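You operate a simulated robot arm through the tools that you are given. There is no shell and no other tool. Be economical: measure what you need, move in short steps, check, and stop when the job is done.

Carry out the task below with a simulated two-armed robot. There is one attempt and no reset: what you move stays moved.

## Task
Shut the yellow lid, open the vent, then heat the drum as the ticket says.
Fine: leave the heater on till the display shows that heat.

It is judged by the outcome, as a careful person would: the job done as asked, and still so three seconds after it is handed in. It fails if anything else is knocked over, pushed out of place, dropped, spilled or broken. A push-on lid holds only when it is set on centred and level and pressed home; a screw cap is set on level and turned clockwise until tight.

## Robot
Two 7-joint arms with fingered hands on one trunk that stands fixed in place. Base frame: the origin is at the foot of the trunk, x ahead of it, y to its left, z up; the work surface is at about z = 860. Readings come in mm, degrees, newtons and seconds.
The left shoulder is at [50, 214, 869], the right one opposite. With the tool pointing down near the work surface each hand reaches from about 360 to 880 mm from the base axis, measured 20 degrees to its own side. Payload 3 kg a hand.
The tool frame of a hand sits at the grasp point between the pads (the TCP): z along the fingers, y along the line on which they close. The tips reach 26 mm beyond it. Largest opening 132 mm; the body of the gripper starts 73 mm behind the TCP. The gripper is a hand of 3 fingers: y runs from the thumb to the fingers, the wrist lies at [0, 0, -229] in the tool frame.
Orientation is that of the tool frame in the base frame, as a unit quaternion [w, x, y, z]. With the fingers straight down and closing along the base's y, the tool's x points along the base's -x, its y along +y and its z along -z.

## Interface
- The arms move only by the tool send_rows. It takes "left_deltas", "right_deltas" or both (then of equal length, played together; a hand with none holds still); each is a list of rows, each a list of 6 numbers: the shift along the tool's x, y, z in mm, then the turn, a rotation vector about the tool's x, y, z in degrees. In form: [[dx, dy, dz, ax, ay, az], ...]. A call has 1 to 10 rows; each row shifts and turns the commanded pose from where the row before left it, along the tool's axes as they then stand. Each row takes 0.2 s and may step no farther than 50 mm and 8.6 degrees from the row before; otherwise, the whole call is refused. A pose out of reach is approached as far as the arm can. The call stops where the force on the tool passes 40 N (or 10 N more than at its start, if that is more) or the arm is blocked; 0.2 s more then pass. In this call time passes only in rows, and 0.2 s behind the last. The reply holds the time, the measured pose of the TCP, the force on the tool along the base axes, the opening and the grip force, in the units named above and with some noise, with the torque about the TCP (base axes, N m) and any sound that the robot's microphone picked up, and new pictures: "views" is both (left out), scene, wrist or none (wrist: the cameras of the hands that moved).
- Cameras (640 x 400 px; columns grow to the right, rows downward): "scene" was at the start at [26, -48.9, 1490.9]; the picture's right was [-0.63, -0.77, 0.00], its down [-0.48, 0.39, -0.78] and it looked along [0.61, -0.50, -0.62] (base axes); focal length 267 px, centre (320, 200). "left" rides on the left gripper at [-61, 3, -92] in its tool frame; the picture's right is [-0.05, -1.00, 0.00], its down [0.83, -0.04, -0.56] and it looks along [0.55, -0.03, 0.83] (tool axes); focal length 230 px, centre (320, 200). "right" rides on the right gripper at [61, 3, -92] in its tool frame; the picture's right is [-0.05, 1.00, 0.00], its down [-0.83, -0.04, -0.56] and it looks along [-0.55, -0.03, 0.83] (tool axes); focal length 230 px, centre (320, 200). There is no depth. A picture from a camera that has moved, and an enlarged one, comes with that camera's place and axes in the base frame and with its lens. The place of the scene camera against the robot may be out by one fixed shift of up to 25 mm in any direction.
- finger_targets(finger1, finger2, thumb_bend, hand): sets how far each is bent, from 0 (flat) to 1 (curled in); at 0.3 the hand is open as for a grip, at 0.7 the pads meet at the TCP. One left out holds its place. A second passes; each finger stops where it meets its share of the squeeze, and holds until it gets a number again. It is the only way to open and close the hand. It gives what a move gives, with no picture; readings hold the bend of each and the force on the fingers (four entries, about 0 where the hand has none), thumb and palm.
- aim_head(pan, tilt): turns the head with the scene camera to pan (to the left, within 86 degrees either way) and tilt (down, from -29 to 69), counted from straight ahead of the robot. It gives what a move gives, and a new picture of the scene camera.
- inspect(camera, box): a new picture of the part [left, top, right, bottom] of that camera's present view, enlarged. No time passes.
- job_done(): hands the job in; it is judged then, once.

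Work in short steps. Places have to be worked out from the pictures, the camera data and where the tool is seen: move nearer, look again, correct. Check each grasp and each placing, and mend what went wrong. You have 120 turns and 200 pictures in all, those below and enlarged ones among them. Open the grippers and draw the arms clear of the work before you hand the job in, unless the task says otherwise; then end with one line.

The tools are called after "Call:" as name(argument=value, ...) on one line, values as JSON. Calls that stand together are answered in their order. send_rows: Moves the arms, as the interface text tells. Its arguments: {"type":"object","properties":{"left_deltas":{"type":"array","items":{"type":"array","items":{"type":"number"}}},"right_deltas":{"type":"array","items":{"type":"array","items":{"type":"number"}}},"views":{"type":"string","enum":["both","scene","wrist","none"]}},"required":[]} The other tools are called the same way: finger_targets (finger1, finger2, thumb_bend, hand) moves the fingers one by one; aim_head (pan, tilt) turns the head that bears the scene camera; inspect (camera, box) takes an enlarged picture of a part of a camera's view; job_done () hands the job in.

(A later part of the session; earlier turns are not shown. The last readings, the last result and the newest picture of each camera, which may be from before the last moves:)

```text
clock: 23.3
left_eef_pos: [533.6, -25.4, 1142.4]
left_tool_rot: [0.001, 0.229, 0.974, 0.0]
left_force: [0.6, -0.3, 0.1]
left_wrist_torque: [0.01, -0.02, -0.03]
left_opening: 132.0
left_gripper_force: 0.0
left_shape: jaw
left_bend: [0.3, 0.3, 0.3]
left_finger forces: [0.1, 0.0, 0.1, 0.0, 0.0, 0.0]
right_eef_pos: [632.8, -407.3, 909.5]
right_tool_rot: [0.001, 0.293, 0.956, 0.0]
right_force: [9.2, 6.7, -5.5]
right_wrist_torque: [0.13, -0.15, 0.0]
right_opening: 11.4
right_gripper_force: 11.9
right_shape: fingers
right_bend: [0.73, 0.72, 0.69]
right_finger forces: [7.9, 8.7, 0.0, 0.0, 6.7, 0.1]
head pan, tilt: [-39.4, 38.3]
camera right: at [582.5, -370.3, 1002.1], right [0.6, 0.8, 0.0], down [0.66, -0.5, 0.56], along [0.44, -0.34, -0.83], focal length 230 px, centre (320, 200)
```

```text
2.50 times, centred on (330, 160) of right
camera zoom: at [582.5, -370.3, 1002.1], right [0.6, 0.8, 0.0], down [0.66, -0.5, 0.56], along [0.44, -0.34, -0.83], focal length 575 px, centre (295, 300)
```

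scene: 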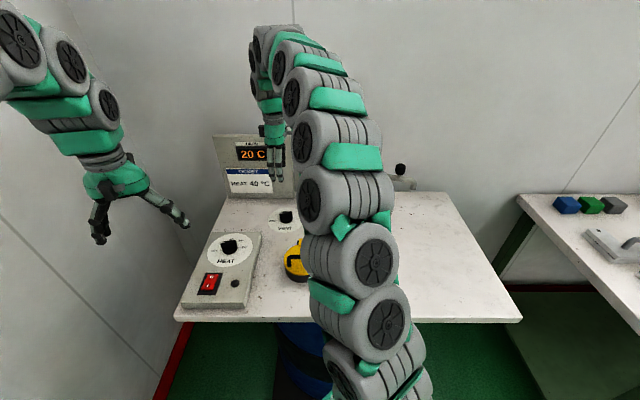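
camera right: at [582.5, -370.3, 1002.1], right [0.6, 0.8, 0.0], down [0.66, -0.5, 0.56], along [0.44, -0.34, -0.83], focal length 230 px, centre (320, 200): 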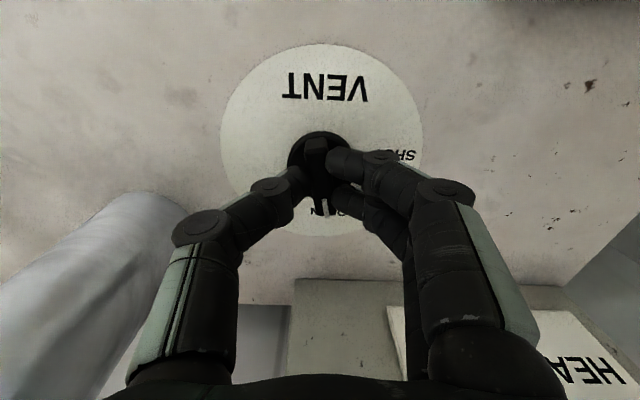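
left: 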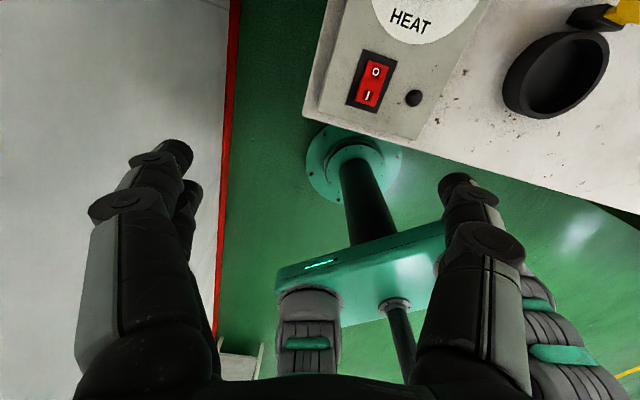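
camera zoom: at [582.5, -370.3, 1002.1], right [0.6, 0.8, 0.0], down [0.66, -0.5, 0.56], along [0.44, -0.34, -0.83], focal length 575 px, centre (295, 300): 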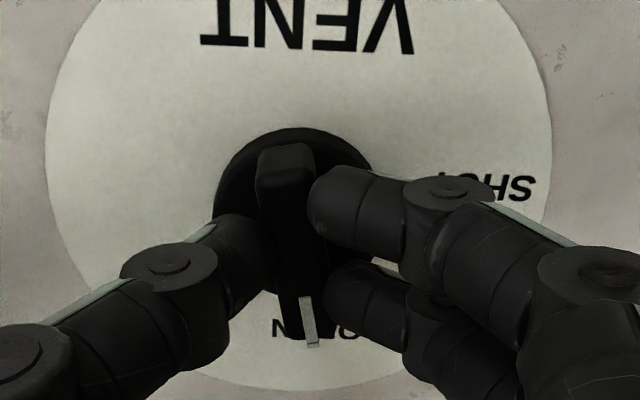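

The knob followed. I'll release, rise and check the pointer against OPEN.

Call:
finger_targets(hand="right", finger1=0.5, finger2=0.5, thumb_bend=0.5)

Call:
send_rows(right_deltas=[[0, 0, -30, 0, 0, 0], [0, 0, -40, 0, 0, 0]], views="none")

Call:
inspect(camera="right", box=[240, 80, 400, 190])

Call:
inspect(camera="scene", box=[240, 160, 340, 240])

```text
clock: 24.3
left_eef_pos: [532.5, -26.1, 1141.7]
left_tool_rot: [0.0, 0.23, 0.973, -0.001]
left_force: [-0.8, -0.3, 0.3]
left_wrist_torque: [0.0, 0.01, -0.01]
left_opening: 132.0
left_gripper_force: 0.0
left_shape: jaw
left_bend: [0.3, 0.3, 0.3]
left_finger forces: [0.0, 0.0, 0.0, 0.0, 0.1, 0.0]
right_eef_pos: [632.0, -406.4, 910.8]
right_tool_rot: [0.001, 0.292, 0.956, 0.0]
right_force: [0.5, 0.7, -0.3]
right_wrist_torque: [0.02, 0.02, 0.0]
right_opening: 66.9
right_gripper_force: 0.1
right_shape: fingers
right_bend: [0.5, 0.5, 0.5]
right_finger forces: [0.0, 0.1, 0.1, 0.0, 0.1, 0.1]
head pan, tilt: [-39.4, 38.3]
```

```text
clock: 24.9
left_eef_pos: [532.6, -24.9, 1141.8]
left_tool_rot: [0.0, 0.23, 0.973, 0.0]
left_force: [-0.6, -0.1, 0.8]
left_wrist_torque: [0.0, 0.0, 0.0]
left_opening: 131.8
left_gripper_force: 0.1
left_shape: jaw
left_bend: [0.3, 0.3, 0.3]
left_finger forces: [0.0, 0.1, 0.0, 0.1, 0.0, 0.0]
right_eef_pos: [631.1, -408.5, 980.9]
right_tool_rot: [0.001, 0.293, 0.956, 0.0]
right_force: [0.2, -0.3, 0.0]
right_wrist_torque: [-0.02, 0.03, -0.02]
right_opening: 67.1
right_gripper_force: 0.0
right_shape: fingers
right_bend: [0.5, 0.5, 0.5]
right_finger forces: [0.1, 0.1, 0.0, 0.1, 0.1, 0.0]
head pan, tilt: [-39.4, 38.3]
```

```text
3.64 times, centred on (320, 135) of right
camera zoom: at [581.1, -372.5, 1072.8], right [0.6, 0.8, 0.0], down [0.66, -0.5, 0.56], along [0.44, -0.34, -0.83], focal length 837 px, centre (320, 436)
```

zoom: 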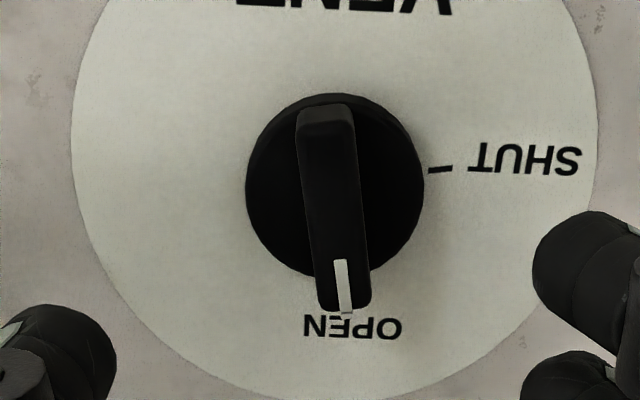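

```text
5.00 times, centred on (290, 200) of scene
camera zoom: at [25.9, -48.9, 1490.9], right [-0.63, -0.77, 0.0], down [-0.48, 0.39, -0.78], along [0.61, -0.5, -0.62], focal length 1335 px, centre (470, 200)
```

zoom: 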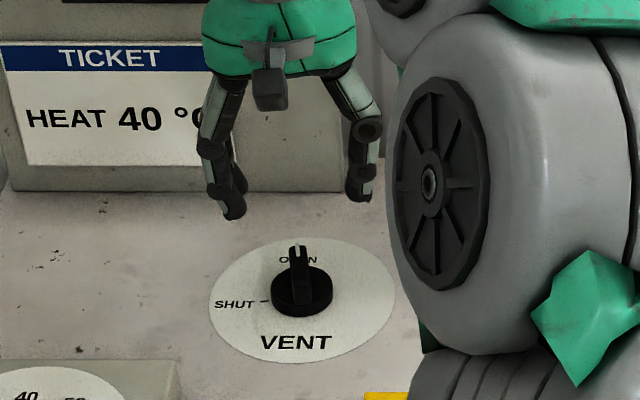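

The pointer is at OPEN. I'll withdraw the right arm up and back, clear of everything. After that I'll look at the heater with the left camera.

Call:
send_rows(right_deltas=[[0, 0, -50, 0, 0, 0], [0, 0, -50, 0, 0, 0], [0, 0, -50, 0, 0, 0], [0, 0, -50, 0, 0, 0], [40, -20, -20, 0, 0, 0], [40, -25, 0, 0, 0, 0], [40, -25, 0, 0, 0, 0], [40, -25, 0, 0, 0, 0], [40, -25, 0, 0, 0, 0]], views="both")

Call:
inspect(camera="left", box=[300, 0, 500, 130])

```text
clock: 26.9
left_eef_pos: [532.9, -25.7, 1141.8]
left_tool_rot: [0.0, 0.229, 0.973, 0.0]
left_force: [-0.1, -0.6, -0.2]
left_wrist_torque: [0.0, -0.02, -0.01]
left_opening: 131.7
left_gripper_force: 0.0
left_shape: jaw
left_bend: [0.3, 0.3, 0.3]
left_finger forces: [0.0, 0.1, 0.0, 0.0, 0.0, 0.0]
right_eef_pos: [398.5, -392.2, 1200.4]
right_tool_rot: [0.002, 0.292, 0.956, -0.001]
right_force: [-0.7, 0.3, 0.6]
right_wrist_torque: [0.0, 0.01, 0.03]
right_opening: 67.4
right_gripper_force: 0.1
right_shape: fingers
right_bend: [0.5, 0.5, 0.5]
right_finger forces: [0.0, 0.0, 0.0, 0.1, 0.1, 0.0]
head pan, tilt: [-39.4, 38.3]
camera right: at [348.4, -356.2, 1292.6], right [0.6, 0.8, 0.0], down [0.66, -0.5, 0.56], along [0.45, -0.34, -0.83], focal length 230 px, centre (320, 200)
```

scene: 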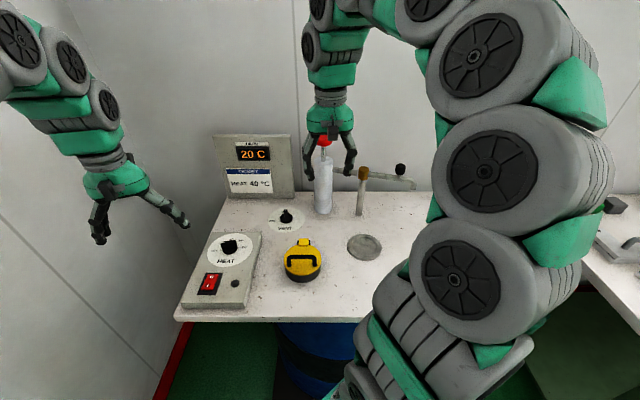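
right: 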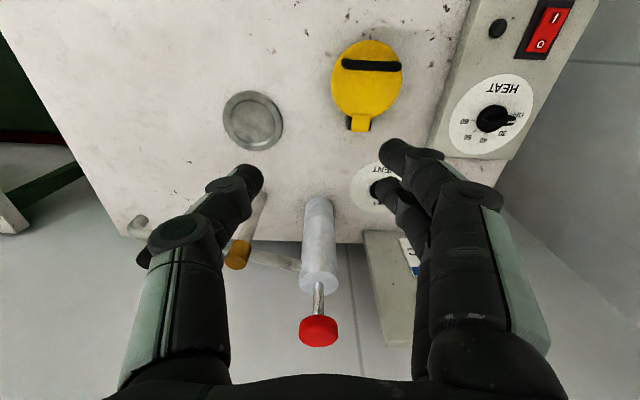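

```text
3.08 times, centred on (400, 65) of left
camera zoom: at [587.9, -51.2, 1234.1], right [-0.4, -0.92, 0.0], down [-0.76, 0.33, 0.56], along [-0.51, 0.22, -0.83], focal length 708 px, centre (74, 615)
```

zoom: 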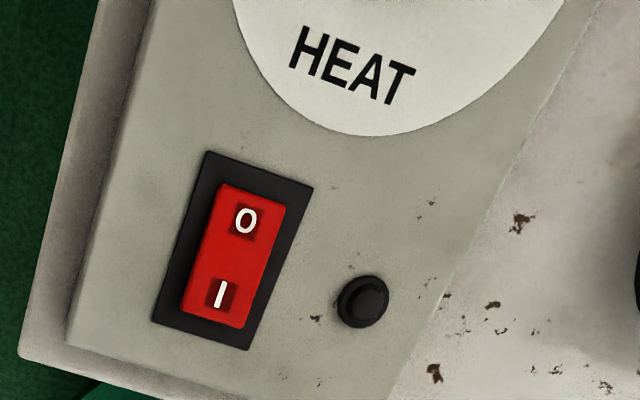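

The right hand is clear. I'll zoom in on the dial from the right camera.

Call:
inspect(camera="right", box=[440, 0, 600, 160])

Call:
inspect(camera="scene", box=[195, 225, 270, 275])

```text
2.50 times, centred on (520, 80) of right
camera zoom: at [348.4, -356.2, 1292.6], right [0.6, 0.8, 0.0], down [0.66, -0.5, 0.56], along [0.45, -0.34, -0.83], focal length 575 px, centre (-180, 500)
```

zoom: 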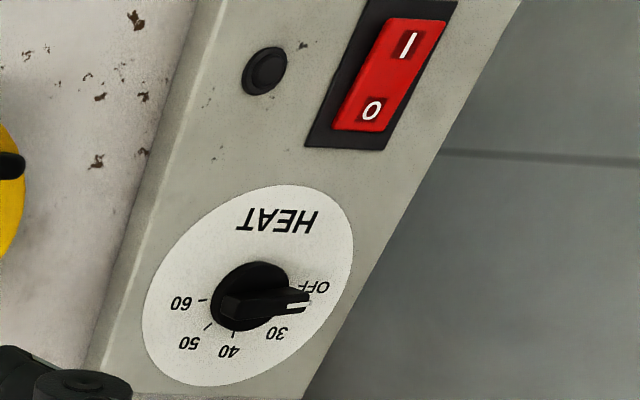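

```text
8.00 times, centred on (232, 250) of scene
camera zoom: at [26.0, -49.0, 1490.9], right [-0.63, -0.77, 0.0], down [-0.48, 0.39, -0.78], along [0.61, -0.5, -0.62], focal length 2136 px, centre (1020, -200)
```

zoom: 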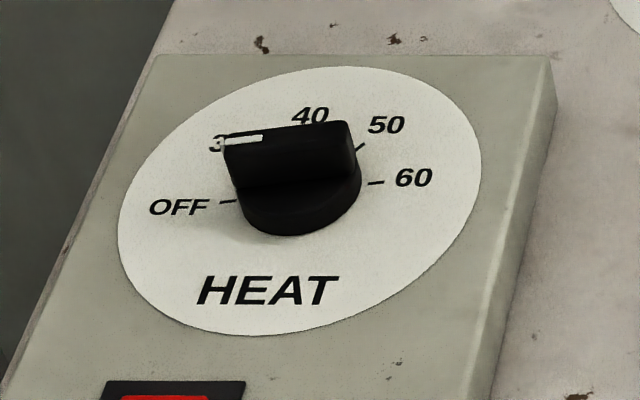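

The dial pointer is near OFF, with 40 a quarter turn clockwise. I put the knob at about [596,-194,910] and the switch at about [524,-97], with its I end at about [512,-88]. I'll move the left hand above the dial and look.

Call:
send_rows(left_deltas=[[-33, -30.5, 0, 0, 0, 0], [-33, -30.5, 0, 0, 0, 0], [-33, -30.5, 0, 0, 0, 0], [-32, -30.5, 0, 0, 0, 0]], views="none")

Call:
finger_targets(hand="left", finger1=0.5, finger2=0.5, thumb_bend=0.5)

Call:
send_rows(left_deltas=[[0, 0, 0, 0, 0, -8.4], [0, 0, 0, 0, 0, -8.4], [0, 0, 0, 0, 0, -8.4], [0, 0, 0, 0, 0, -8.4], [0, 0, 0, 0, 0, -8.4], [0, 0, 0, 0, 0, -8.4], [0, 0, 0, 0, 0, -8.4], [0, 0, 0, 0, 0, -8.4], [0, 0, 0, 0, 0, -8.4]], views="both")

```text
clock: 27.9
left_eef_pos: [586.9, -169.6, 1133.2]
left_tool_rot: [0.0, 0.229, 0.973, 0.001]
left_force: [-0.1, 0.1, 0.1]
left_wrist_torque: [-0.04, 0.0, -0.01]
left_opening: 131.6
left_gripper_force: 0.1
left_shape: jaw
left_bend: [0.3, 0.3, 0.3]
left_finger forces: [0.1, 0.1, 0.0, 0.0, 0.0, 0.0]
left hand out of reach, approached as far as the arm can: row 4
right_eef_pos: [398.9, -393.6, 1200.2]
right_tool_rot: [0.001, 0.293, 0.956, 0.0]
right_force: [-0.7, 0.0, -0.6]
right_wrist_torque: [0.03, -0.02, 0.02]
right_opening: 67.2
right_gripper_force: 0.1
right_shape: fingers
right_bend: [0.5, 0.5, 0.5]
right_finger forces: [0.0, 0.0, 0.0, 0.0, 0.0, 0.1]
head pan, tilt: [-39.4, 38.3]
```

```text
clock: 28.9
left_eef_pos: [586.3, -168.5, 1133.0]
left_tool_rot: [0.001, 0.23, 0.973, 0.0]
left_force: [0.2, -0.1, -0.1]
left_wrist_torque: [0.02, 0.02, -0.02]
left_opening: 68.3
left_gripper_force: 0.1
left_shape: fingers
left_bend: [0.5, 0.5, 0.5]
left_finger forces: [0.1, 0.0, 0.0, 0.0, 0.0, 0.0]
right_eef_pos: [398.9, -392.8, 1200.5]
right_tool_rot: [0.001, 0.293, 0.956, -0.001]
right_force: [-0.1, 0.4, 0.4]
right_wrist_torque: [0.02, 0.0, -0.01]
right_opening: 67.2
right_gripper_force: 0.0
right_shape: fingers
right_bend: [0.5, 0.5, 0.5]
right_finger forces: [0.1, 0.0, 0.1, 0.0, 0.1, 0.1]
head pan, tilt: [-39.4, 38.3]
```

```text
clock: 30.9
left_eef_pos: [590.5, -163.1, 1133.2]
left_tool_rot: [0.001, -0.422, 0.907, 0.0]
left_force: [-3.9, -6.6, -0.6]
left_wrist_torque: [0.64, -0.41, -0.02]
left_opening: 68.5
left_gripper_force: 0.1
left_shape: fingers
left_bend: [0.5, 0.5, 0.5]
left_finger forces: [0.0, 0.0, 0.0, 0.0, 0.0, 0.0]
right_eef_pos: [398.1, -393.3, 1199.8]
right_tool_rot: [0.0, 0.292, 0.957, 0.0]
right_force: [0.0, 0.0, 0.0]
right_wrist_torque: [-0.02, 0.02, 0.02]
right_opening: 67.4
right_gripper_force: 0.0
right_shape: fingers
right_bend: [0.5, 0.5, 0.5]
right_finger forces: [0.0, 0.0, 0.0, 0.1, 0.0, 0.0]
head pan, tilt: [-39.4, 38.3]
camera left: at [625.4, -116.5, 1224.6], right [0.8, -0.6, 0.0], down [-0.5, -0.66, 0.55], along [-0.33, -0.44, -0.83], focal length 230 px, centre (320, 200)
```

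scene: 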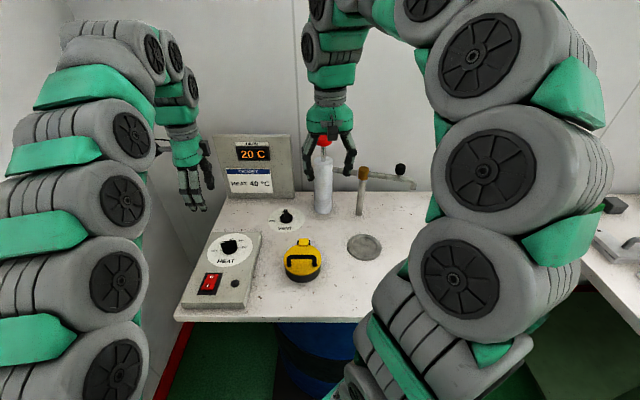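
left: 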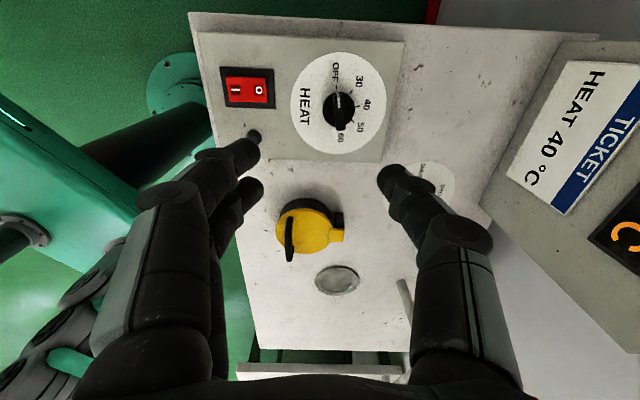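

A sideways force of about 7 N suggests the left wrist camera touches the side wall. I'll move off it, toward the dial centre, while lowering.

Call:
send_rows(left_deltas=[[12, -8, 10, 0, 0, 0], [8, -8, 30, 0, 0, 0], [0, -8, 40, 0, 0, 0]], views="wrist")

Call:
inspect(camera="left", box=[220, 40, 420, 170])

```text
clock: 31.7
left_eef_pos: [591.7, -200.9, 1050.2]
left_tool_rot: [0.0, -0.415, 0.91, 0.0]
left_force: [-0.3, -1.1, 0.0]
left_wrist_torque: [0.0, -0.03, 0.0]
left_opening: 68.0
left_gripper_force: 0.1
left_shape: fingers
left_bend: [0.5, 0.5, 0.5]
left_finger forces: [0.0, 0.0, 0.0, 0.0, 0.0, 0.1]
right_eef_pos: [399.1, -393.2, 1200.4]
right_tool_rot: [0.001, 0.293, 0.956, 0.0]
right_force: [-0.2, 0.2, 0.1]
right_wrist_torque: [-0.01, -0.02, 0.0]
right_opening: 67.5
right_gripper_force: 0.1
right_shape: fingers
right_bend: [0.5, 0.5, 0.5]
right_finger forces: [0.0, 0.1, 0.0, 0.0, 0.0, 0.1]
head pan, tilt: [-39.4, 38.3]
camera left: at [628.0, -153.6, 1143.4], right [0.79, -0.61, 0.0], down [-0.51, -0.66, 0.55], along [-0.34, -0.44, -0.83], focal length 230 px, centre (320, 200)
```

left: 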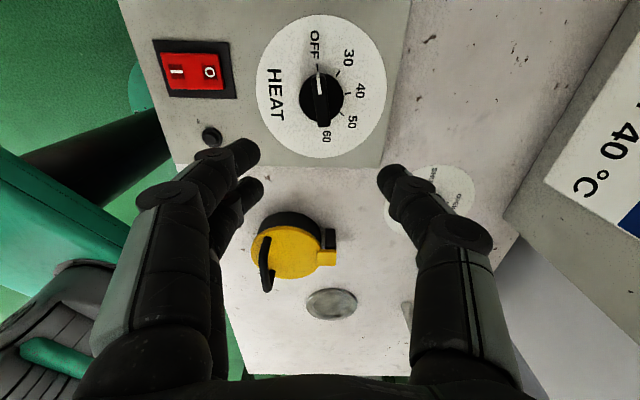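

```text
3.08 times, centred on (320, 105) of left
camera zoom: at [628.0, -153.6, 1143.4], right [0.79, -0.61, 0.0], down [-0.51, -0.66, 0.55], along [-0.34, -0.44, -0.83], focal length 708 px, centre (320, 492)
```

zoom: 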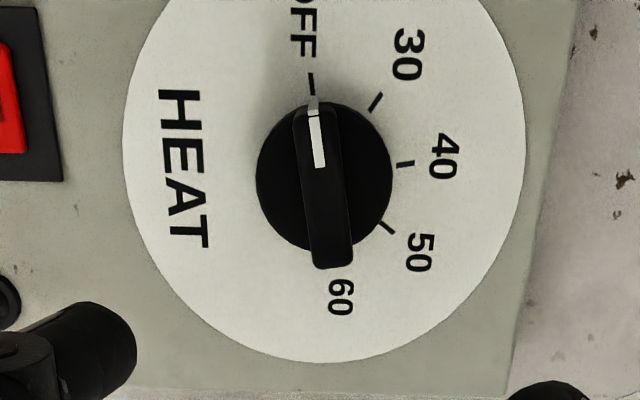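

The pointer is at OFF, with 40 exactly 90° clockwise. From this camera the knob is near [603,-187], so I'll shift and descend to z≈960, then check.

Call:
send_rows(left_deltas=[[-14, 1, 20, 0, 0, 0], [0, 0, 40, 0, 0, 0], [0, 0, 30, 0, 0, 0]], views="wrist")

Call:
inspect(camera="scene", box=[160, 180, 280, 280])

```text
clock: 32.5
left_eef_pos: [599.1, -189.8, 960.9]
left_tool_rot: [0.001, -0.415, 0.91, -0.002]
left_force: [-0.3, 0.5, -0.4]
left_wrist_torque: [-0.02, 0.0, -0.01]
left_opening: 68.3
left_gripper_force: 0.1
left_shape: fingers
left_bend: [0.5, 0.5, 0.5]
left_finger forces: [0.0, 0.0, 0.0, 0.0, 0.0, 0.1]
right_eef_pos: [398.5, -392.7, 1200.2]
right_tool_rot: [0.0, 0.293, 0.956, 0.0]
right_force: [1.0, 0.1, -0.1]
right_wrist_torque: [0.01, 0.01, 0.0]
right_opening: 67.5
right_gripper_force: 0.0
right_shape: fingers
right_bend: [0.5, 0.5, 0.5]
right_finger forces: [0.1, 0.0, 0.0, 0.0, 0.0, 0.0]
head pan, tilt: [-39.4, 38.3]
camera left: at [635.1, -141.8, 1052.1], right [0.79, -0.61, 0.0], down [-0.51, -0.66, 0.56], along [-0.34, -0.44, -0.83], focal length 230 px, centre (320, 200)
```

left: 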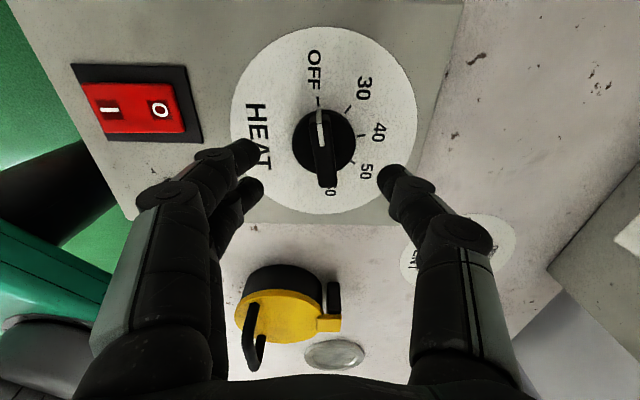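

```text
4.00 times, centred on (220, 230) of scene
camera zoom: at [26.0, -48.9, 1490.9], right [-0.63, -0.77, 0.0], down [-0.48, 0.39, -0.78], along [0.61, -0.5, -0.62], focal length 1068 px, centre (720, 80)
```

zoom: 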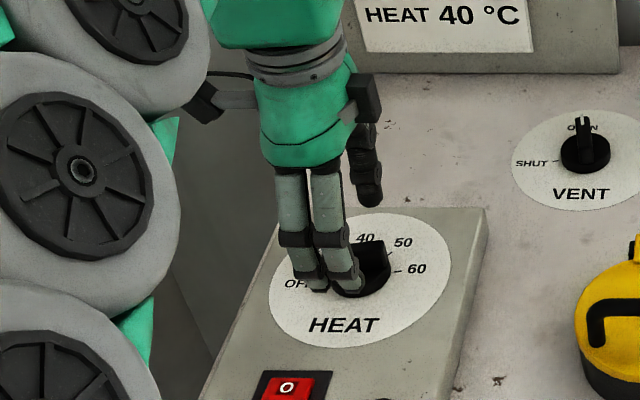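

I've refined the knob centre to about [604,-185], with the bar at about 57°. I'll trim yaw by −7° and position, descend to z≈944 and close gently.

Call:
send_rows(left_deltas=[[-7, -0.5, 0, 0, 0, -7], [0, 0, 10, 0, 0, 0], [0, 0, 8, 0, 0, 0]], views="wrist")

Call:
finger_targets(hand="left", finger1=0.7, finger2=0.7, thumb_bend=0.7)

Call:
inspect(camera="left", box=[220, 70, 440, 230])

```text
clock: 33.3
left_eef_pos: [603.8, -186.5, 944.7]
left_tool_rot: [0.0, -0.47, 0.883, 0.0]
left_force: [-1.1, 0.2, -0.2]
left_wrist_torque: [0.02, -0.01, -0.01]
left_opening: 68.4
left_gripper_force: 0.0
left_shape: fingers
left_bend: [0.5, 0.5, 0.5]
left_finger forces: [0.1, 0.0, 0.1, 0.0, 0.0, 0.1]
right_eef_pos: [398.6, -392.3, 1200.2]
right_tool_rot: [0.0, 0.292, 0.956, -0.001]
right_force: [-0.5, -0.3, 0.4]
right_wrist_torque: [-0.03, 0.0, -0.04]
right_opening: 67.1
right_gripper_force: 0.1
right_shape: fingers
right_bend: [0.5, 0.5, 0.5]
right_finger forces: [0.0, 0.0, 0.1, 0.1, 0.0, 0.1]
head pan, tilt: [-39.4, 38.3]
camera left: at [633.2, -134.4, 1036.5], right [0.86, -0.51, 0.0], down [-0.43, -0.71, 0.56], along [-0.29, -0.48, -0.83], focal length 230 px, centre (320, 200)
```

left: 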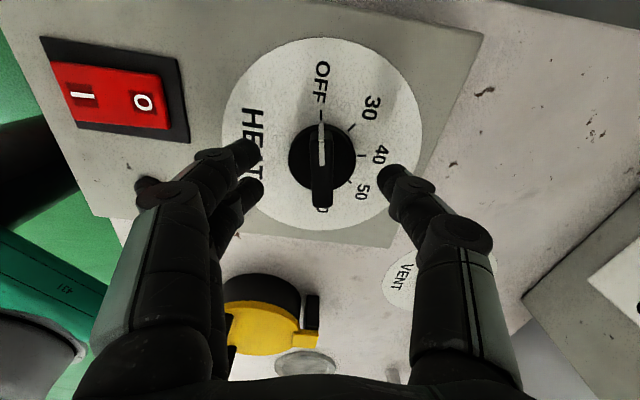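

```text
clock: 34.3
left_eef_pos: [602.8, -187.2, 944.7]
left_tool_rot: [0.0, -0.47, 0.882, 0.0]
left_force: [0.4, 0.0, 0.4]
left_wrist_torque: [0.01, 0.01, -0.01]
left_opening: 13.1
left_gripper_force: 2.6
left_shape: fingers
left_bend: [0.68, 0.69, 0.68]
left_finger forces: [1.5, 0.9, 0.1, 0.0, 2.7, 0.0]
right_eef_pos: [399.4, -393.0, 1201.5]
right_tool_rot: [0.0, 0.292, 0.956, -0.001]
right_force: [0.8, -0.2, -0.4]
right_wrist_torque: [0.0, 0.0, 0.01]
right_opening: 67.3
right_gripper_force: 0.0
right_shape: fingers
right_bend: [0.5, 0.5, 0.5]
right_finger forces: [0.0, 0.0, 0.0, 0.0, 0.0, 0.0]
head pan, tilt: [-39.4, 38.3]
```

```text
2.50 times, centred on (330, 150) of left
camera zoom: at [633.3, -134.4, 1036.5], right [0.86, -0.51, 0.0], down [-0.43, -0.71, 0.56], along [-0.29, -0.48, -0.83], focal length 575 px, centre (295, 325)
```

zoom: 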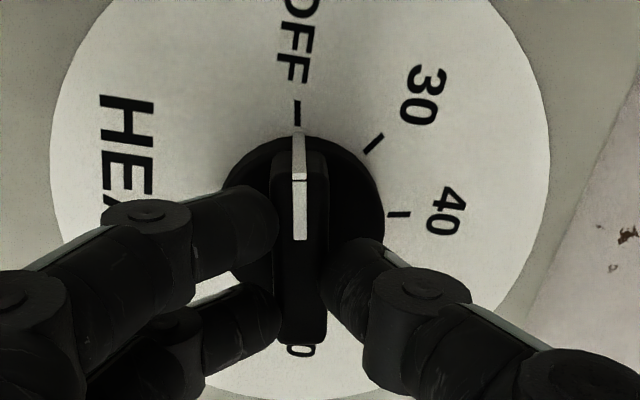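

The bar is gripped and aligned. I'll tighten slightly and turn clockwise 85°, then read the dial.

Call:
finger_targets(hand="left", finger1=0.74, finger2=0.74, thumb_bend=0.74)

Call:
send_rows(left_deltas=[[0, 0, 0, 0, 0, 8.5], [0, 0, 0, 0, 0, 8.5], [0, 0, 0, 0, 0, 8.5], [0, 0, 0, 0, 0, 8.5], [0, 0, 0, 0, 0, 8.5], [0, 0, 0, 0, 0, 8.5], [0, 0, 0, 0, 0, 8.5], [0, 0, 0, 0, 0, 8.5], [0, 0, 0, 0, 0, 8.5], [0, 0, 0, 0, 0, 8.5]], views="wrist")

Call:
inspect(camera="left", box=[220, 70, 440, 230])

```text
clock: 35.3
left_eef_pos: [602.7, -186.8, 944.5]
left_tool_rot: [0.0, -0.47, 0.882, 0.0]
left_force: [-1.2, 1.9, 6.3]
left_wrist_torque: [0.06, 0.02, 0.04]
left_opening: 7.9
left_gripper_force: 10.0
left_shape: fingers
left_bend: [0.72, 0.73, 0.69]
left_finger forces: [7.4, 6.8, 0.0, 0.1, 6.3, 0.1]
right_eef_pos: [398.0, -393.1, 1200.1]
right_tool_rot: [0.001, 0.291, 0.957, 0.0]
right_force: [-0.5, 0.3, -0.3]
right_wrist_torque: [0.0, -0.01, 0.03]
right_opening: 67.4
right_gripper_force: 0.1
right_shape: fingers
right_bend: [0.5, 0.5, 0.5]
right_finger forces: [0.0, 0.1, 0.0, 0.1, 0.1, 0.0]
head pan, tilt: [-39.4, 38.3]
```

```text
clock: 37.5
left_eef_pos: [603.0, -185.9, 944.4]
left_tool_rot: [0.0, 0.249, 0.968, 0.0]
left_force: [16.5, -4.9, 19.3]
left_wrist_torque: [-0.07, -0.38, 0.02]
left_opening: 6.4
left_gripper_force: 14.3
left_shape: fingers
left_bend: [0.73, 0.73, 0.72]
left_finger forces: [9.9, 9.7, 0.0, 0.0, 9.4, 0.0]
right_eef_pos: [398.3, -393.6, 1200.0]
right_tool_rot: [0.001, 0.292, 0.956, -0.001]
right_force: [0.0, -0.6, -0.4]
right_wrist_torque: [0.0, 0.03, 0.02]
right_opening: 67.3
right_gripper_force: 0.0
right_shape: fingers
right_bend: [0.5, 0.5, 0.5]
right_finger forces: [0.1, 0.0, 0.0, 0.1, 0.0, 0.0]
head pan, tilt: [-39.4, 38.3]
camera left: at [657.6, -213.5, 1036.4], right [-0.44, -0.9, 0.0], down [-0.75, 0.37, 0.55], along [-0.5, 0.24, -0.83], focal length 230 px, centre (320, 200)
```

left: 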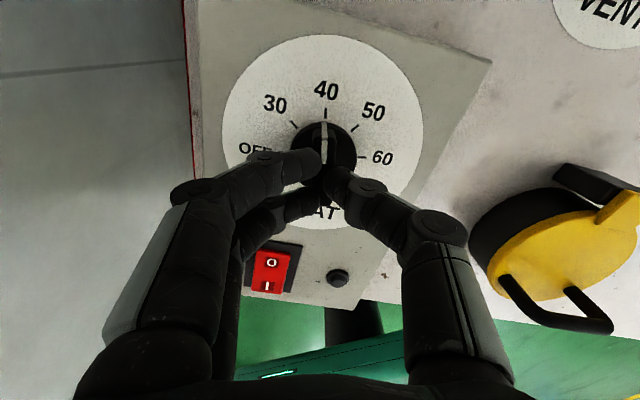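

```text
2.50 times, centred on (330, 150) of left
camera zoom: at [657.6, -213.5, 1036.4], right [-0.44, -0.9, 0.0], down [-0.75, 0.37, 0.55], along [-0.5, 0.24, -0.83], focal length 575 px, centre (295, 325)
```

zoom: 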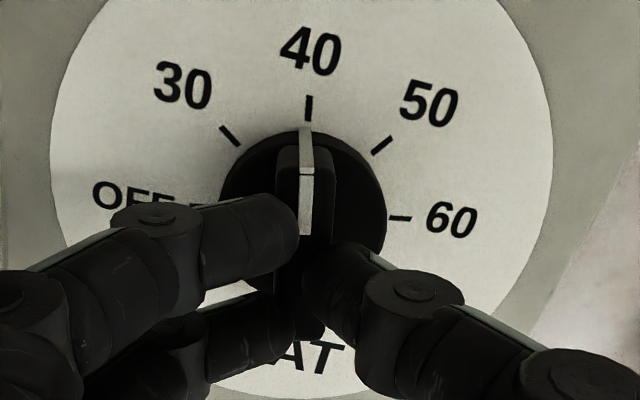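

The pointer is almost exactly on 40. I'll nudge it 2° more, release and check.

Call:
send_rows(left_deltas=[[0, 0, 0, 0, 0, 2]], views="none")

Call:
finger_targets(hand="left", finger1=0.5, finger2=0.5, thumb_bend=0.5)

Call:
send_rows(left_deltas=[[0, 0, -30, 0, 0, 0], [0, 0, -40, 0, 0, 0]], views="wrist")

Call:
inspect(camera="left", box=[240, 60, 420, 180])

```text
clock: 37.9
left_eef_pos: [605.1, -186.6, 944.5]
left_tool_rot: [0.001, 0.267, 0.964, 0.0]
left_force: [15.4, -4.1, 20.6]
left_wrist_torque: [-0.1, -0.35, 0.03]
left_opening: 6.3
left_gripper_force: 16.4
left_shape: fingers
left_bend: [0.73, 0.73, 0.72]
left_finger forces: [11.3, 10.6, 0.0, 0.0, 9.9, 0.0]
right_eef_pos: [397.8, -393.4, 1200.9]
right_tool_rot: [0.001, 0.292, 0.956, 0.0]
right_force: [-0.3, -0.3, 0.4]
right_wrist_torque: [0.01, 0.03, -0.01]
right_opening: 67.4
right_gripper_force: 0.0
right_shape: fingers
right_bend: [0.5, 0.5, 0.5]
right_finger forces: [0.1, 0.0, 0.0, 0.0, 0.0, 0.0]
head pan, tilt: [-39.4, 38.3]
```

```text
clock: 38.9
left_eef_pos: [604.2, -184.6, 943.2]
left_tool_rot: [-0.001, 0.267, 0.964, 0.0]
left_force: [0.1, 0.5, 0.4]
left_wrist_torque: [-0.01, -0.03, -0.04]
left_opening: 67.2
left_gripper_force: 0.0
left_shape: fingers
left_bend: [0.5, 0.5, 0.5]
left_finger forces: [0.1, 0.0, 0.1, 0.0, 0.0, 0.0]
right_eef_pos: [398.3, -392.3, 1201.1]
right_tool_rot: [0.001, 0.293, 0.956, 0.0]
right_force: [0.0, 0.0, 0.2]
right_wrist_torque: [0.01, 0.02, 0.0]
right_opening: 67.6
right_gripper_force: 0.1
right_shape: fingers
right_bend: [0.5, 0.5, 0.5]
right_finger forces: [0.1, 0.0, 0.1, 0.0, 0.1, 0.1]
head pan, tilt: [-39.4, 38.3]
```

```text
clock: 39.5
left_eef_pos: [604.2, -186.1, 1016.2]
left_tool_rot: [0.0, 0.267, 0.964, 0.0]
left_force: [0.5, 0.6, -0.1]
left_wrist_torque: [-0.01, 0.04, -0.04]
left_opening: 67.4
left_gripper_force: 0.0
left_shape: fingers
left_bend: [0.5, 0.5, 0.5]
left_finger forces: [0.1, 0.1, 0.0, 0.1, 0.0, 0.0]
right_eef_pos: [398.6, -393.4, 1200.3]
right_tool_rot: [0.001, 0.293, 0.956, 0.0]
right_force: [-0.1, 0.0, 0.8]
right_wrist_torque: [-0.04, -0.02, 0.0]
right_opening: 67.3
right_gripper_force: 0.0
right_shape: fingers
right_bend: [0.5, 0.5, 0.5]
right_finger forces: [0.0, 0.0, 0.0, 0.1, 0.0, 0.0]
head pan, tilt: [-39.4, 38.3]
camera left: at [656.5, -215.1, 1107.5], right [-0.47, -0.88, 0.0], down [-0.73, 0.39, 0.56], along [-0.49, 0.26, -0.83], focal length 230 px, centre (320, 200)
```

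left: 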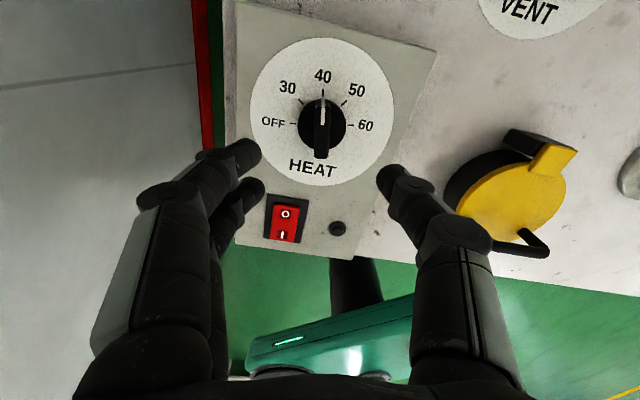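

```text
3.33 times, centred on (330, 120) of left
camera zoom: at [656.5, -215.1, 1107.5], right [-0.47, -0.88, 0.0], down [-0.73, 0.39, 0.56], along [-0.49, 0.26, -0.83], focal length 767 px, centre (287, 467)
```

zoom: 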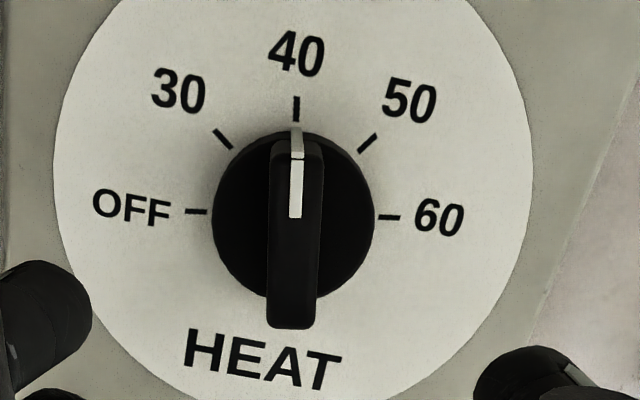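

The dial is set to 40. Next is the rocker, with its I end at about [512,-88]. I'll curl the two fingers away and use the thumb alone as a pointer, and look at that shape first.

Call:
finger_targets(hand="left", finger1=1.0, finger2=1.0, thumb_bend=0.55)

Call:
send_rows(left_deltas=[[40, 0, -20, 0, 0, 0], [40, 0, 0, 0, 0, 0]], views="both")

Call:
inspect(camera="scene", box=[120, 140, 280, 300])

```text
clock: 40.5
left_eef_pos: [603.4, -185.7, 1014.6]
left_tool_rot: [0.0, 0.267, 0.964, 0.0]
left_force: [0.0, -0.2, 0.3]
left_wrist_torque: [-0.01, -0.04, 0.02]
left_opening: 41.9
left_gripper_force: 0.0
left_shape: fingers
left_bend: [1.0, 1.0, 0.55]
left_finger forces: [0.0, 0.0, 0.0, 0.0, 0.0, 0.0]
right_eef_pos: [397.8, -391.8, 1201.0]
right_tool_rot: [0.001, 0.292, 0.956, 0.0]
right_force: [0.1, -0.5, 0.4]
right_wrist_torque: [0.03, 0.04, 0.01]
right_opening: 67.3
right_gripper_force: 0.1
right_shape: fingers
right_bend: [0.5, 0.5, 0.5]
right_finger forces: [0.0, 0.0, 0.0, 0.1, 0.1, 0.0]
head pan, tilt: [-39.4, 38.3]
```

```text
clock: 41.1
left_eef_pos: [534.6, -141.2, 1034.9]
left_tool_rot: [-0.001, 0.267, 0.964, 0.001]
left_force: [-0.4, 0.1, 0.7]
left_wrist_torque: [0.03, -0.03, -0.01]
left_opening: 41.8
left_gripper_force: 0.1
left_shape: fingers
left_bend: [1.0, 1.0, 0.55]
left_finger forces: [0.0, 0.0, 0.0, 0.0, 0.1, 0.0]
right_eef_pos: [399.5, -392.0, 1200.1]
right_tool_rot: [0.0, 0.293, 0.956, 0.0]
right_force: [0.4, 1.2, -0.3]
right_wrist_torque: [-0.01, -0.03, -0.03]
right_opening: 67.1
right_gripper_force: 0.0
right_shape: fingers
right_bend: [0.5, 0.5, 0.5]
right_finger forces: [0.0, 0.1, 0.0, 0.0, 0.1, 0.1]
head pan, tilt: [-39.4, 38.3]
camera left: at [588.8, -170.9, 1127.2], right [-0.47, -0.88, 0.0], down [-0.73, 0.39, 0.56], along [-0.49, 0.26, -0.83], focal length 230 px, centre (320, 200)
```

scene: 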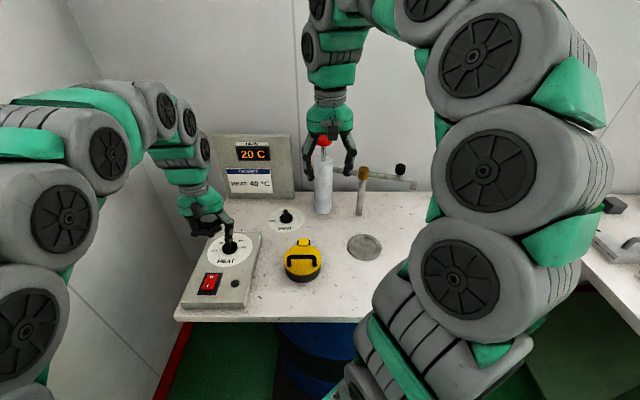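
left: 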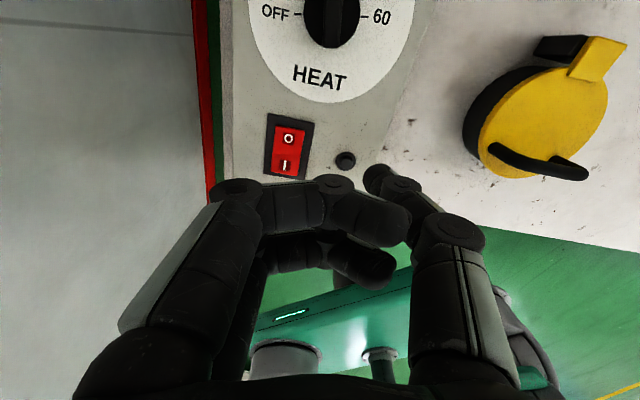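

```text
2.50 times, centred on (200, 220) of scene
camera zoom: at [25.9, -48.9, 1490.9], right [-0.63, -0.77, 0.0], down [-0.48, 0.39, -0.78], along [0.61, -0.5, -0.62], focal length 668 px, centre (620, 150)
```

zoom: 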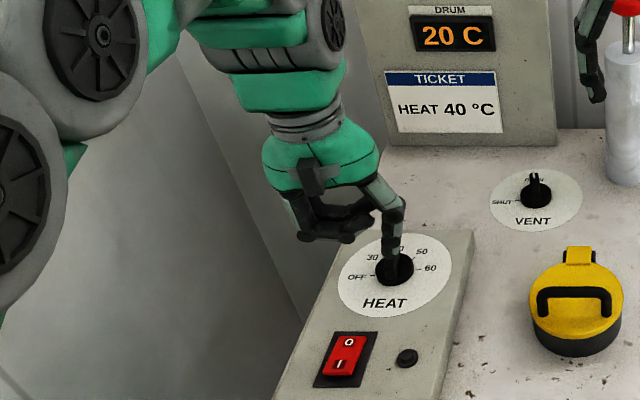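

The thumb tip sits about 31 mm to the −y side of the TCP and clearly below the curled fingers. I'll bring it over the I end.

Call:
send_rows(left_deltas=[[25, 32.5, 15, 0, 0, 0], [25, 32, 30, 0, 0, 0], [0, 0, 25, 0, 0, 0]], views="wrist")

Call:
inspect(camera="scene", box=[170, 220, 270, 310])

```text
refused: row 2 steps farther than a row can; nothing moved
```

```text
4.44 times, centred on (220, 265) of scene
camera zoom: at [25.9, -48.9, 1490.9], right [-0.63, -0.77, 0.0], down [-0.48, 0.39, -0.78], along [0.61, -0.5, -0.62], focal length 1187 px, centre (764, -89)
```

zoom: 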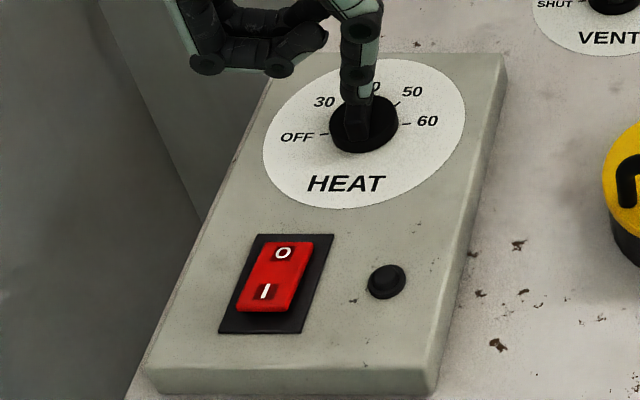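

Row 2 was too long and the call was refused, so I'll split the move into shorter rows.

Call:
send_rows(left_deltas=[[25, 32, 10, 0, 0, 0], [25, 32, 10, 0, 0, 0], [0, 0, 30, 0, 0, 0], [0, 0, 20, 0, 0, 0]], views="wrist")

Call:
inspect(camera="scene", box=[170, 220, 270, 310])

```text
clock: 42.1
left_eef_pos: [526.9, -63.6, 964.1]
left_tool_rot: [0.0, 0.266, 0.964, 0.0]
left_force: [-0.1, -0.5, 0.3]
left_wrist_torque: [-0.01, 0.05, 0.01]
left_opening: 41.7
left_gripper_force: 0.0
left_shape: fingers
left_bend: [1.0, 1.0, 0.55]
left_finger forces: [0.0, 0.0, 0.0, 0.0, 0.1, 0.0]
right_eef_pos: [398.3, -393.2, 1200.4]
right_tool_rot: [0.0, 0.293, 0.956, 0.0]
right_force: [-0.2, -0.4, 0.7]
right_wrist_torque: [0.01, 0.02, 0.01]
right_opening: 67.5
right_gripper_force: 0.1
right_shape: fingers
right_bend: [0.5, 0.5, 0.5]
right_finger forces: [0.0, 0.0, 0.0, 0.1, 0.1, 0.0]
head pan, tilt: [-39.4, 38.3]
camera left: at [580.6, -93.1, 1056.2], right [-0.47, -0.88, 0.0], down [-0.73, 0.39, 0.56], along [-0.49, 0.26, -0.83], focal length 230 px, centre (320, 200)
```

left: 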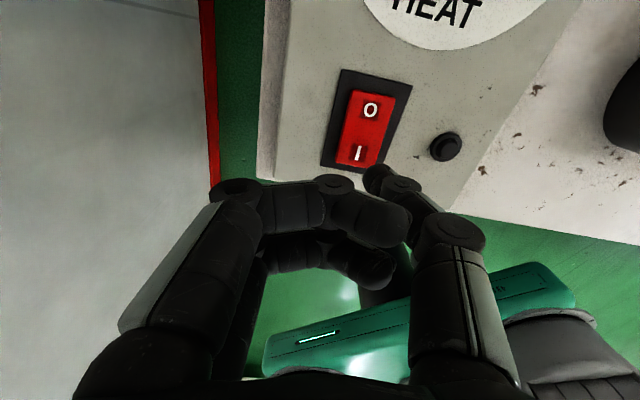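

```text
4.44 times, centred on (220, 265) of scene
camera zoom: at [26.0, -48.9, 1490.9], right [-0.63, -0.77, 0.0], down [-0.48, 0.39, -0.78], along [0.61, -0.5, -0.62], focal length 1187 px, centre (764, -89)
```

zoom: 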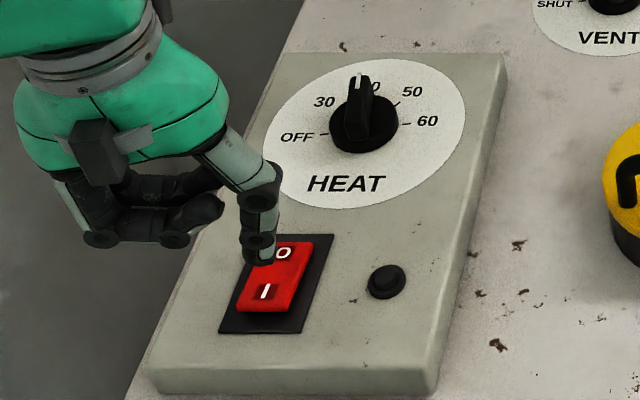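

The thumb tip is about 35 mm above the I end, within 4 mm. I'll trim and press down in small steps.

Call:
send_rows(left_deltas=[[2, 4, 14, 0, 0, 0], [0, 0, 8, 0, 0, 0], [0, 0, 4, 0, 0, 0], [0, 0, 3, 0, 0, 0], [0, 0, 3, 0, 0, 0]], views="wrist")

Call:
inspect(camera="scene", box=[170, 220, 270, 310])

```text
clock: 43.3
left_eef_pos: [526.3, -60.4, 933.0]
left_tool_rot: [-0.001, 0.267, 0.964, 0.0]
left_force: [-0.2, -0.5, -0.1]
left_wrist_torque: [-0.01, -0.03, 0.01]
left_opening: 41.9
left_gripper_force: 0.0
left_shape: fingers
left_bend: [1.0, 1.0, 0.55]
left_finger forces: [0.0, 0.0, 0.0, 0.1, 0.0, 0.1]
right_eef_pos: [398.3, -392.0, 1201.3]
right_tool_rot: [0.001, 0.292, 0.956, 0.0]
right_force: [-0.4, -0.6, -0.7]
right_wrist_torque: [0.03, 0.01, 0.0]
right_opening: 67.3
right_gripper_force: 0.1
right_shape: fingers
right_bend: [0.5, 0.5, 0.5]
right_finger forces: [0.0, 0.0, 0.1, 0.0, 0.1, 0.0]
head pan, tilt: [-39.4, 38.3]
heard: click
camera left: at [578.5, -90.0, 1025.1], right [-0.47, -0.88, 0.0], down [-0.73, 0.39, 0.56], along [-0.49, 0.26, -0.83], focal length 230 px, centre (320, 200)
```

left: 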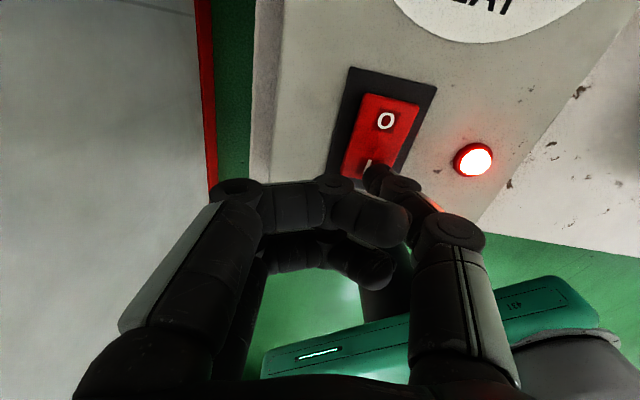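

```text
4.44 times, centred on (220, 265) of scene
camera zoom: at [25.9, -48.9, 1490.9], right [-0.63, -0.77, 0.0], down [-0.48, 0.39, -0.78], along [0.61, -0.5, -0.62], focal length 1187 px, centre (764, -89)
```

zoom: 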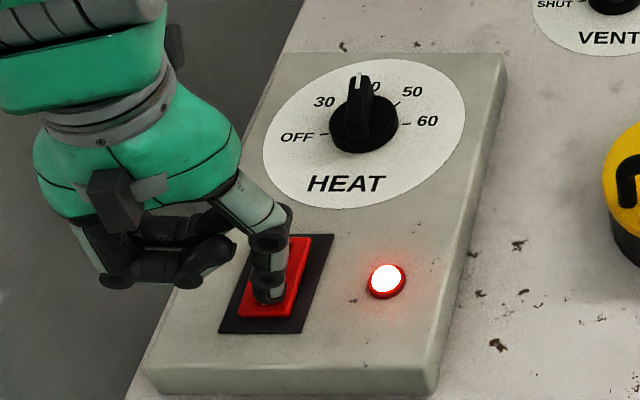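

A click was heard and the lamp lit, so the heater is on. I'll lift the thumb clear and watch the display.

Call:
send_rows(left_deltas=[[0, 0, -20, 0, 0, 0], [0, 0, -30, 0, 0, 0], [0, 0, -30, 0, 0, 0]], views="none")

Call:
inspect(camera="scene", box=[170, 120, 330, 310])

```text
clock: 44.1
left_eef_pos: [525.0, -58.6, 1010.8]
left_tool_rot: [0.0, 0.266, 0.964, -0.001]
left_force: [0.3, 0.8, 0.3]
left_wrist_torque: [-0.01, -0.01, -0.02]
left_opening: 41.7
left_gripper_force: 0.0
left_shape: fingers
left_bend: [1.0, 1.0, 0.55]
left_finger forces: [0.1, 0.0, 0.0, 0.1, 0.0, 0.1]
right_eef_pos: [398.9, -392.5, 1201.1]
right_tool_rot: [0.0, 0.292, 0.956, -0.001]
right_force: [0.8, 0.3, -0.2]
right_wrist_torque: [-0.03, -0.02, -0.02]
right_opening: 67.3
right_gripper_force: 0.0
right_shape: fingers
right_bend: [0.5, 0.5, 0.5]
right_finger forces: [0.0, 0.0, 0.1, 0.1, 0.0, 0.0]
head pan, tilt: [-39.4, 38.3]
```

```text
2.11 times, centred on (250, 215) of scene
camera zoom: at [25.9, -48.9, 1490.9], right [-0.63, -0.77, 0.0], down [-0.48, 0.39, -0.78], along [0.61, -0.5, -0.62], focal length 562 px, centre (467, 168)
```

zoom: 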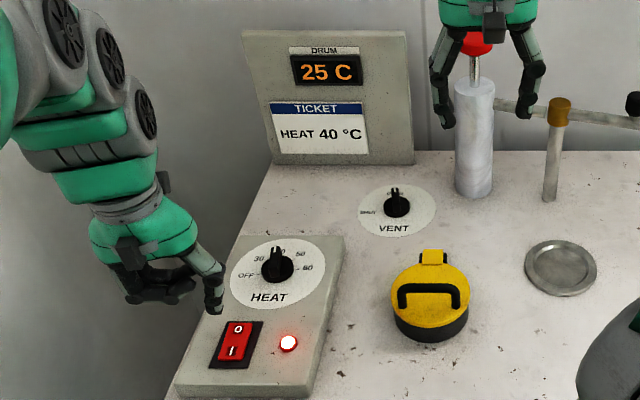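

The display is rising (25 °C). I'll pass time in short steps, opening the hand meanwhile.

Call:
finger_targets(hand="left", thumb_bend=0.55)

Call:
inspect(camera="scene", box=[200, 125, 300, 205])

```text
clock: 45.1
left_eef_pos: [524.4, -59.6, 1011.1]
left_tool_rot: [-0.001, 0.266, 0.964, -0.001]
left_force: [-0.4, 1.0, 0.3]
left_wrist_torque: [-0.02, -0.01, -0.02]
left_opening: 41.7
left_gripper_force: 0.0
left_shape: fingers
left_bend: [1.0, 1.0, 0.55]
left_finger forces: [0.0, 0.1, 0.0, 0.0, 0.0, 0.1]
right_eef_pos: [398.5, -393.4, 1201.1]
right_tool_rot: [0.0, 0.293, 0.956, -0.001]
right_force: [-0.8, -0.1, 0.1]
right_wrist_torque: [0.0, 0.0, -0.02]
right_opening: 67.2
right_gripper_force: 0.1
right_shape: fingers
right_bend: [0.5, 0.5, 0.5]
right_finger forces: [0.0, 0.0, 0.0, 0.1, 0.1, 0.0]
head pan, tilt: [-39.4, 38.3]
```

```text
5.00 times, centred on (250, 165) of scene
camera zoom: at [25.9, -48.9, 1490.9], right [-0.63, -0.77, 0.0], down [-0.48, 0.39, -0.78], along [0.61, -0.5, -0.62], focal length 1335 px, centre (670, 375)
```

zoom: 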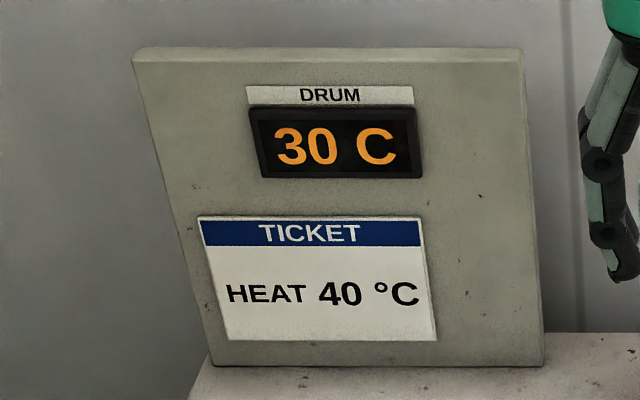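

It reads 30 °C, rising about 5 °C per second. I'll wait two more seconds while keeping the thumb ready.

Call:
finger_targets(hand="left", thumb_bend=0.55)

Call:
finger_targets(hand="left", thumb_bend=0.55)

Call:
inspect(camera="scene", box=[170, 120, 330, 310])

```text
clock: 46.1
left_eef_pos: [524.3, -59.6, 1010.7]
left_tool_rot: [0.0, 0.266, 0.964, 0.001]
left_force: [0.6, 0.7, 0.2]
left_wrist_torque: [0.01, 0.0, 0.01]
left_opening: 41.9
left_gripper_force: 0.0
left_shape: fingers
left_bend: [1.0, 1.0, 0.55]
left_finger forces: [0.0, 0.1, 0.0, 0.0, 0.0, 0.0]
right_eef_pos: [399.5, -393.2, 1200.5]
right_tool_rot: [0.0, 0.293, 0.956, 0.0]
right_force: [-0.1, 1.1, 0.1]
right_wrist_torque: [-0.02, 0.03, -0.02]
right_opening: 67.3
right_gripper_force: 0.0
right_shape: fingers
right_bend: [0.5, 0.5, 0.5]
right_finger forces: [0.0, 0.0, 0.0, 0.1, 0.0, 0.1]
head pan, tilt: [-39.4, 38.3]
```

```text
clock: 47.1
left_eef_pos: [523.7, -59.4, 1010.7]
left_tool_rot: [0.0, 0.266, 0.964, 0.0]
left_force: [0.2, 0.4, -0.5]
left_wrist_torque: [0.0, 0.01, 0.01]
left_opening: 41.7
left_gripper_force: 0.0
left_shape: fingers
left_bend: [1.0, 1.0, 0.55]
left_finger forces: [0.1, 0.1, 0.0, 0.1, 0.1, 0.0]
right_eef_pos: [399.4, -391.2, 1200.2]
right_tool_rot: [0.001, 0.293, 0.956, -0.001]
right_force: [0.3, 1.1, -0.6]
right_wrist_torque: [0.04, 0.0, -0.02]
right_opening: 67.3
right_gripper_force: 0.2
right_shape: fingers
right_bend: [0.5, 0.5, 0.5]
right_finger forces: [0.0, 0.0, 0.0, 0.0, 0.0, 0.0]
head pan, tilt: [-39.4, 38.3]
```

```text
2.11 times, centred on (250, 215) of scene
camera zoom: at [26.0, -48.9, 1490.9], right [-0.63, -0.77, 0.0], down [-0.48, 0.39, -0.78], along [0.61, -0.5, -0.62], focal length 562 px, centre (467, 168)
```

zoom: 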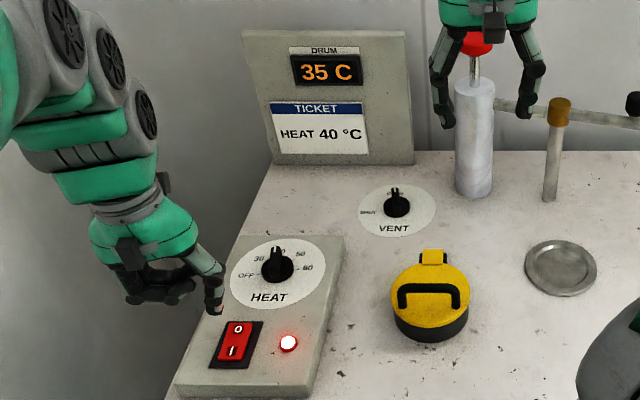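

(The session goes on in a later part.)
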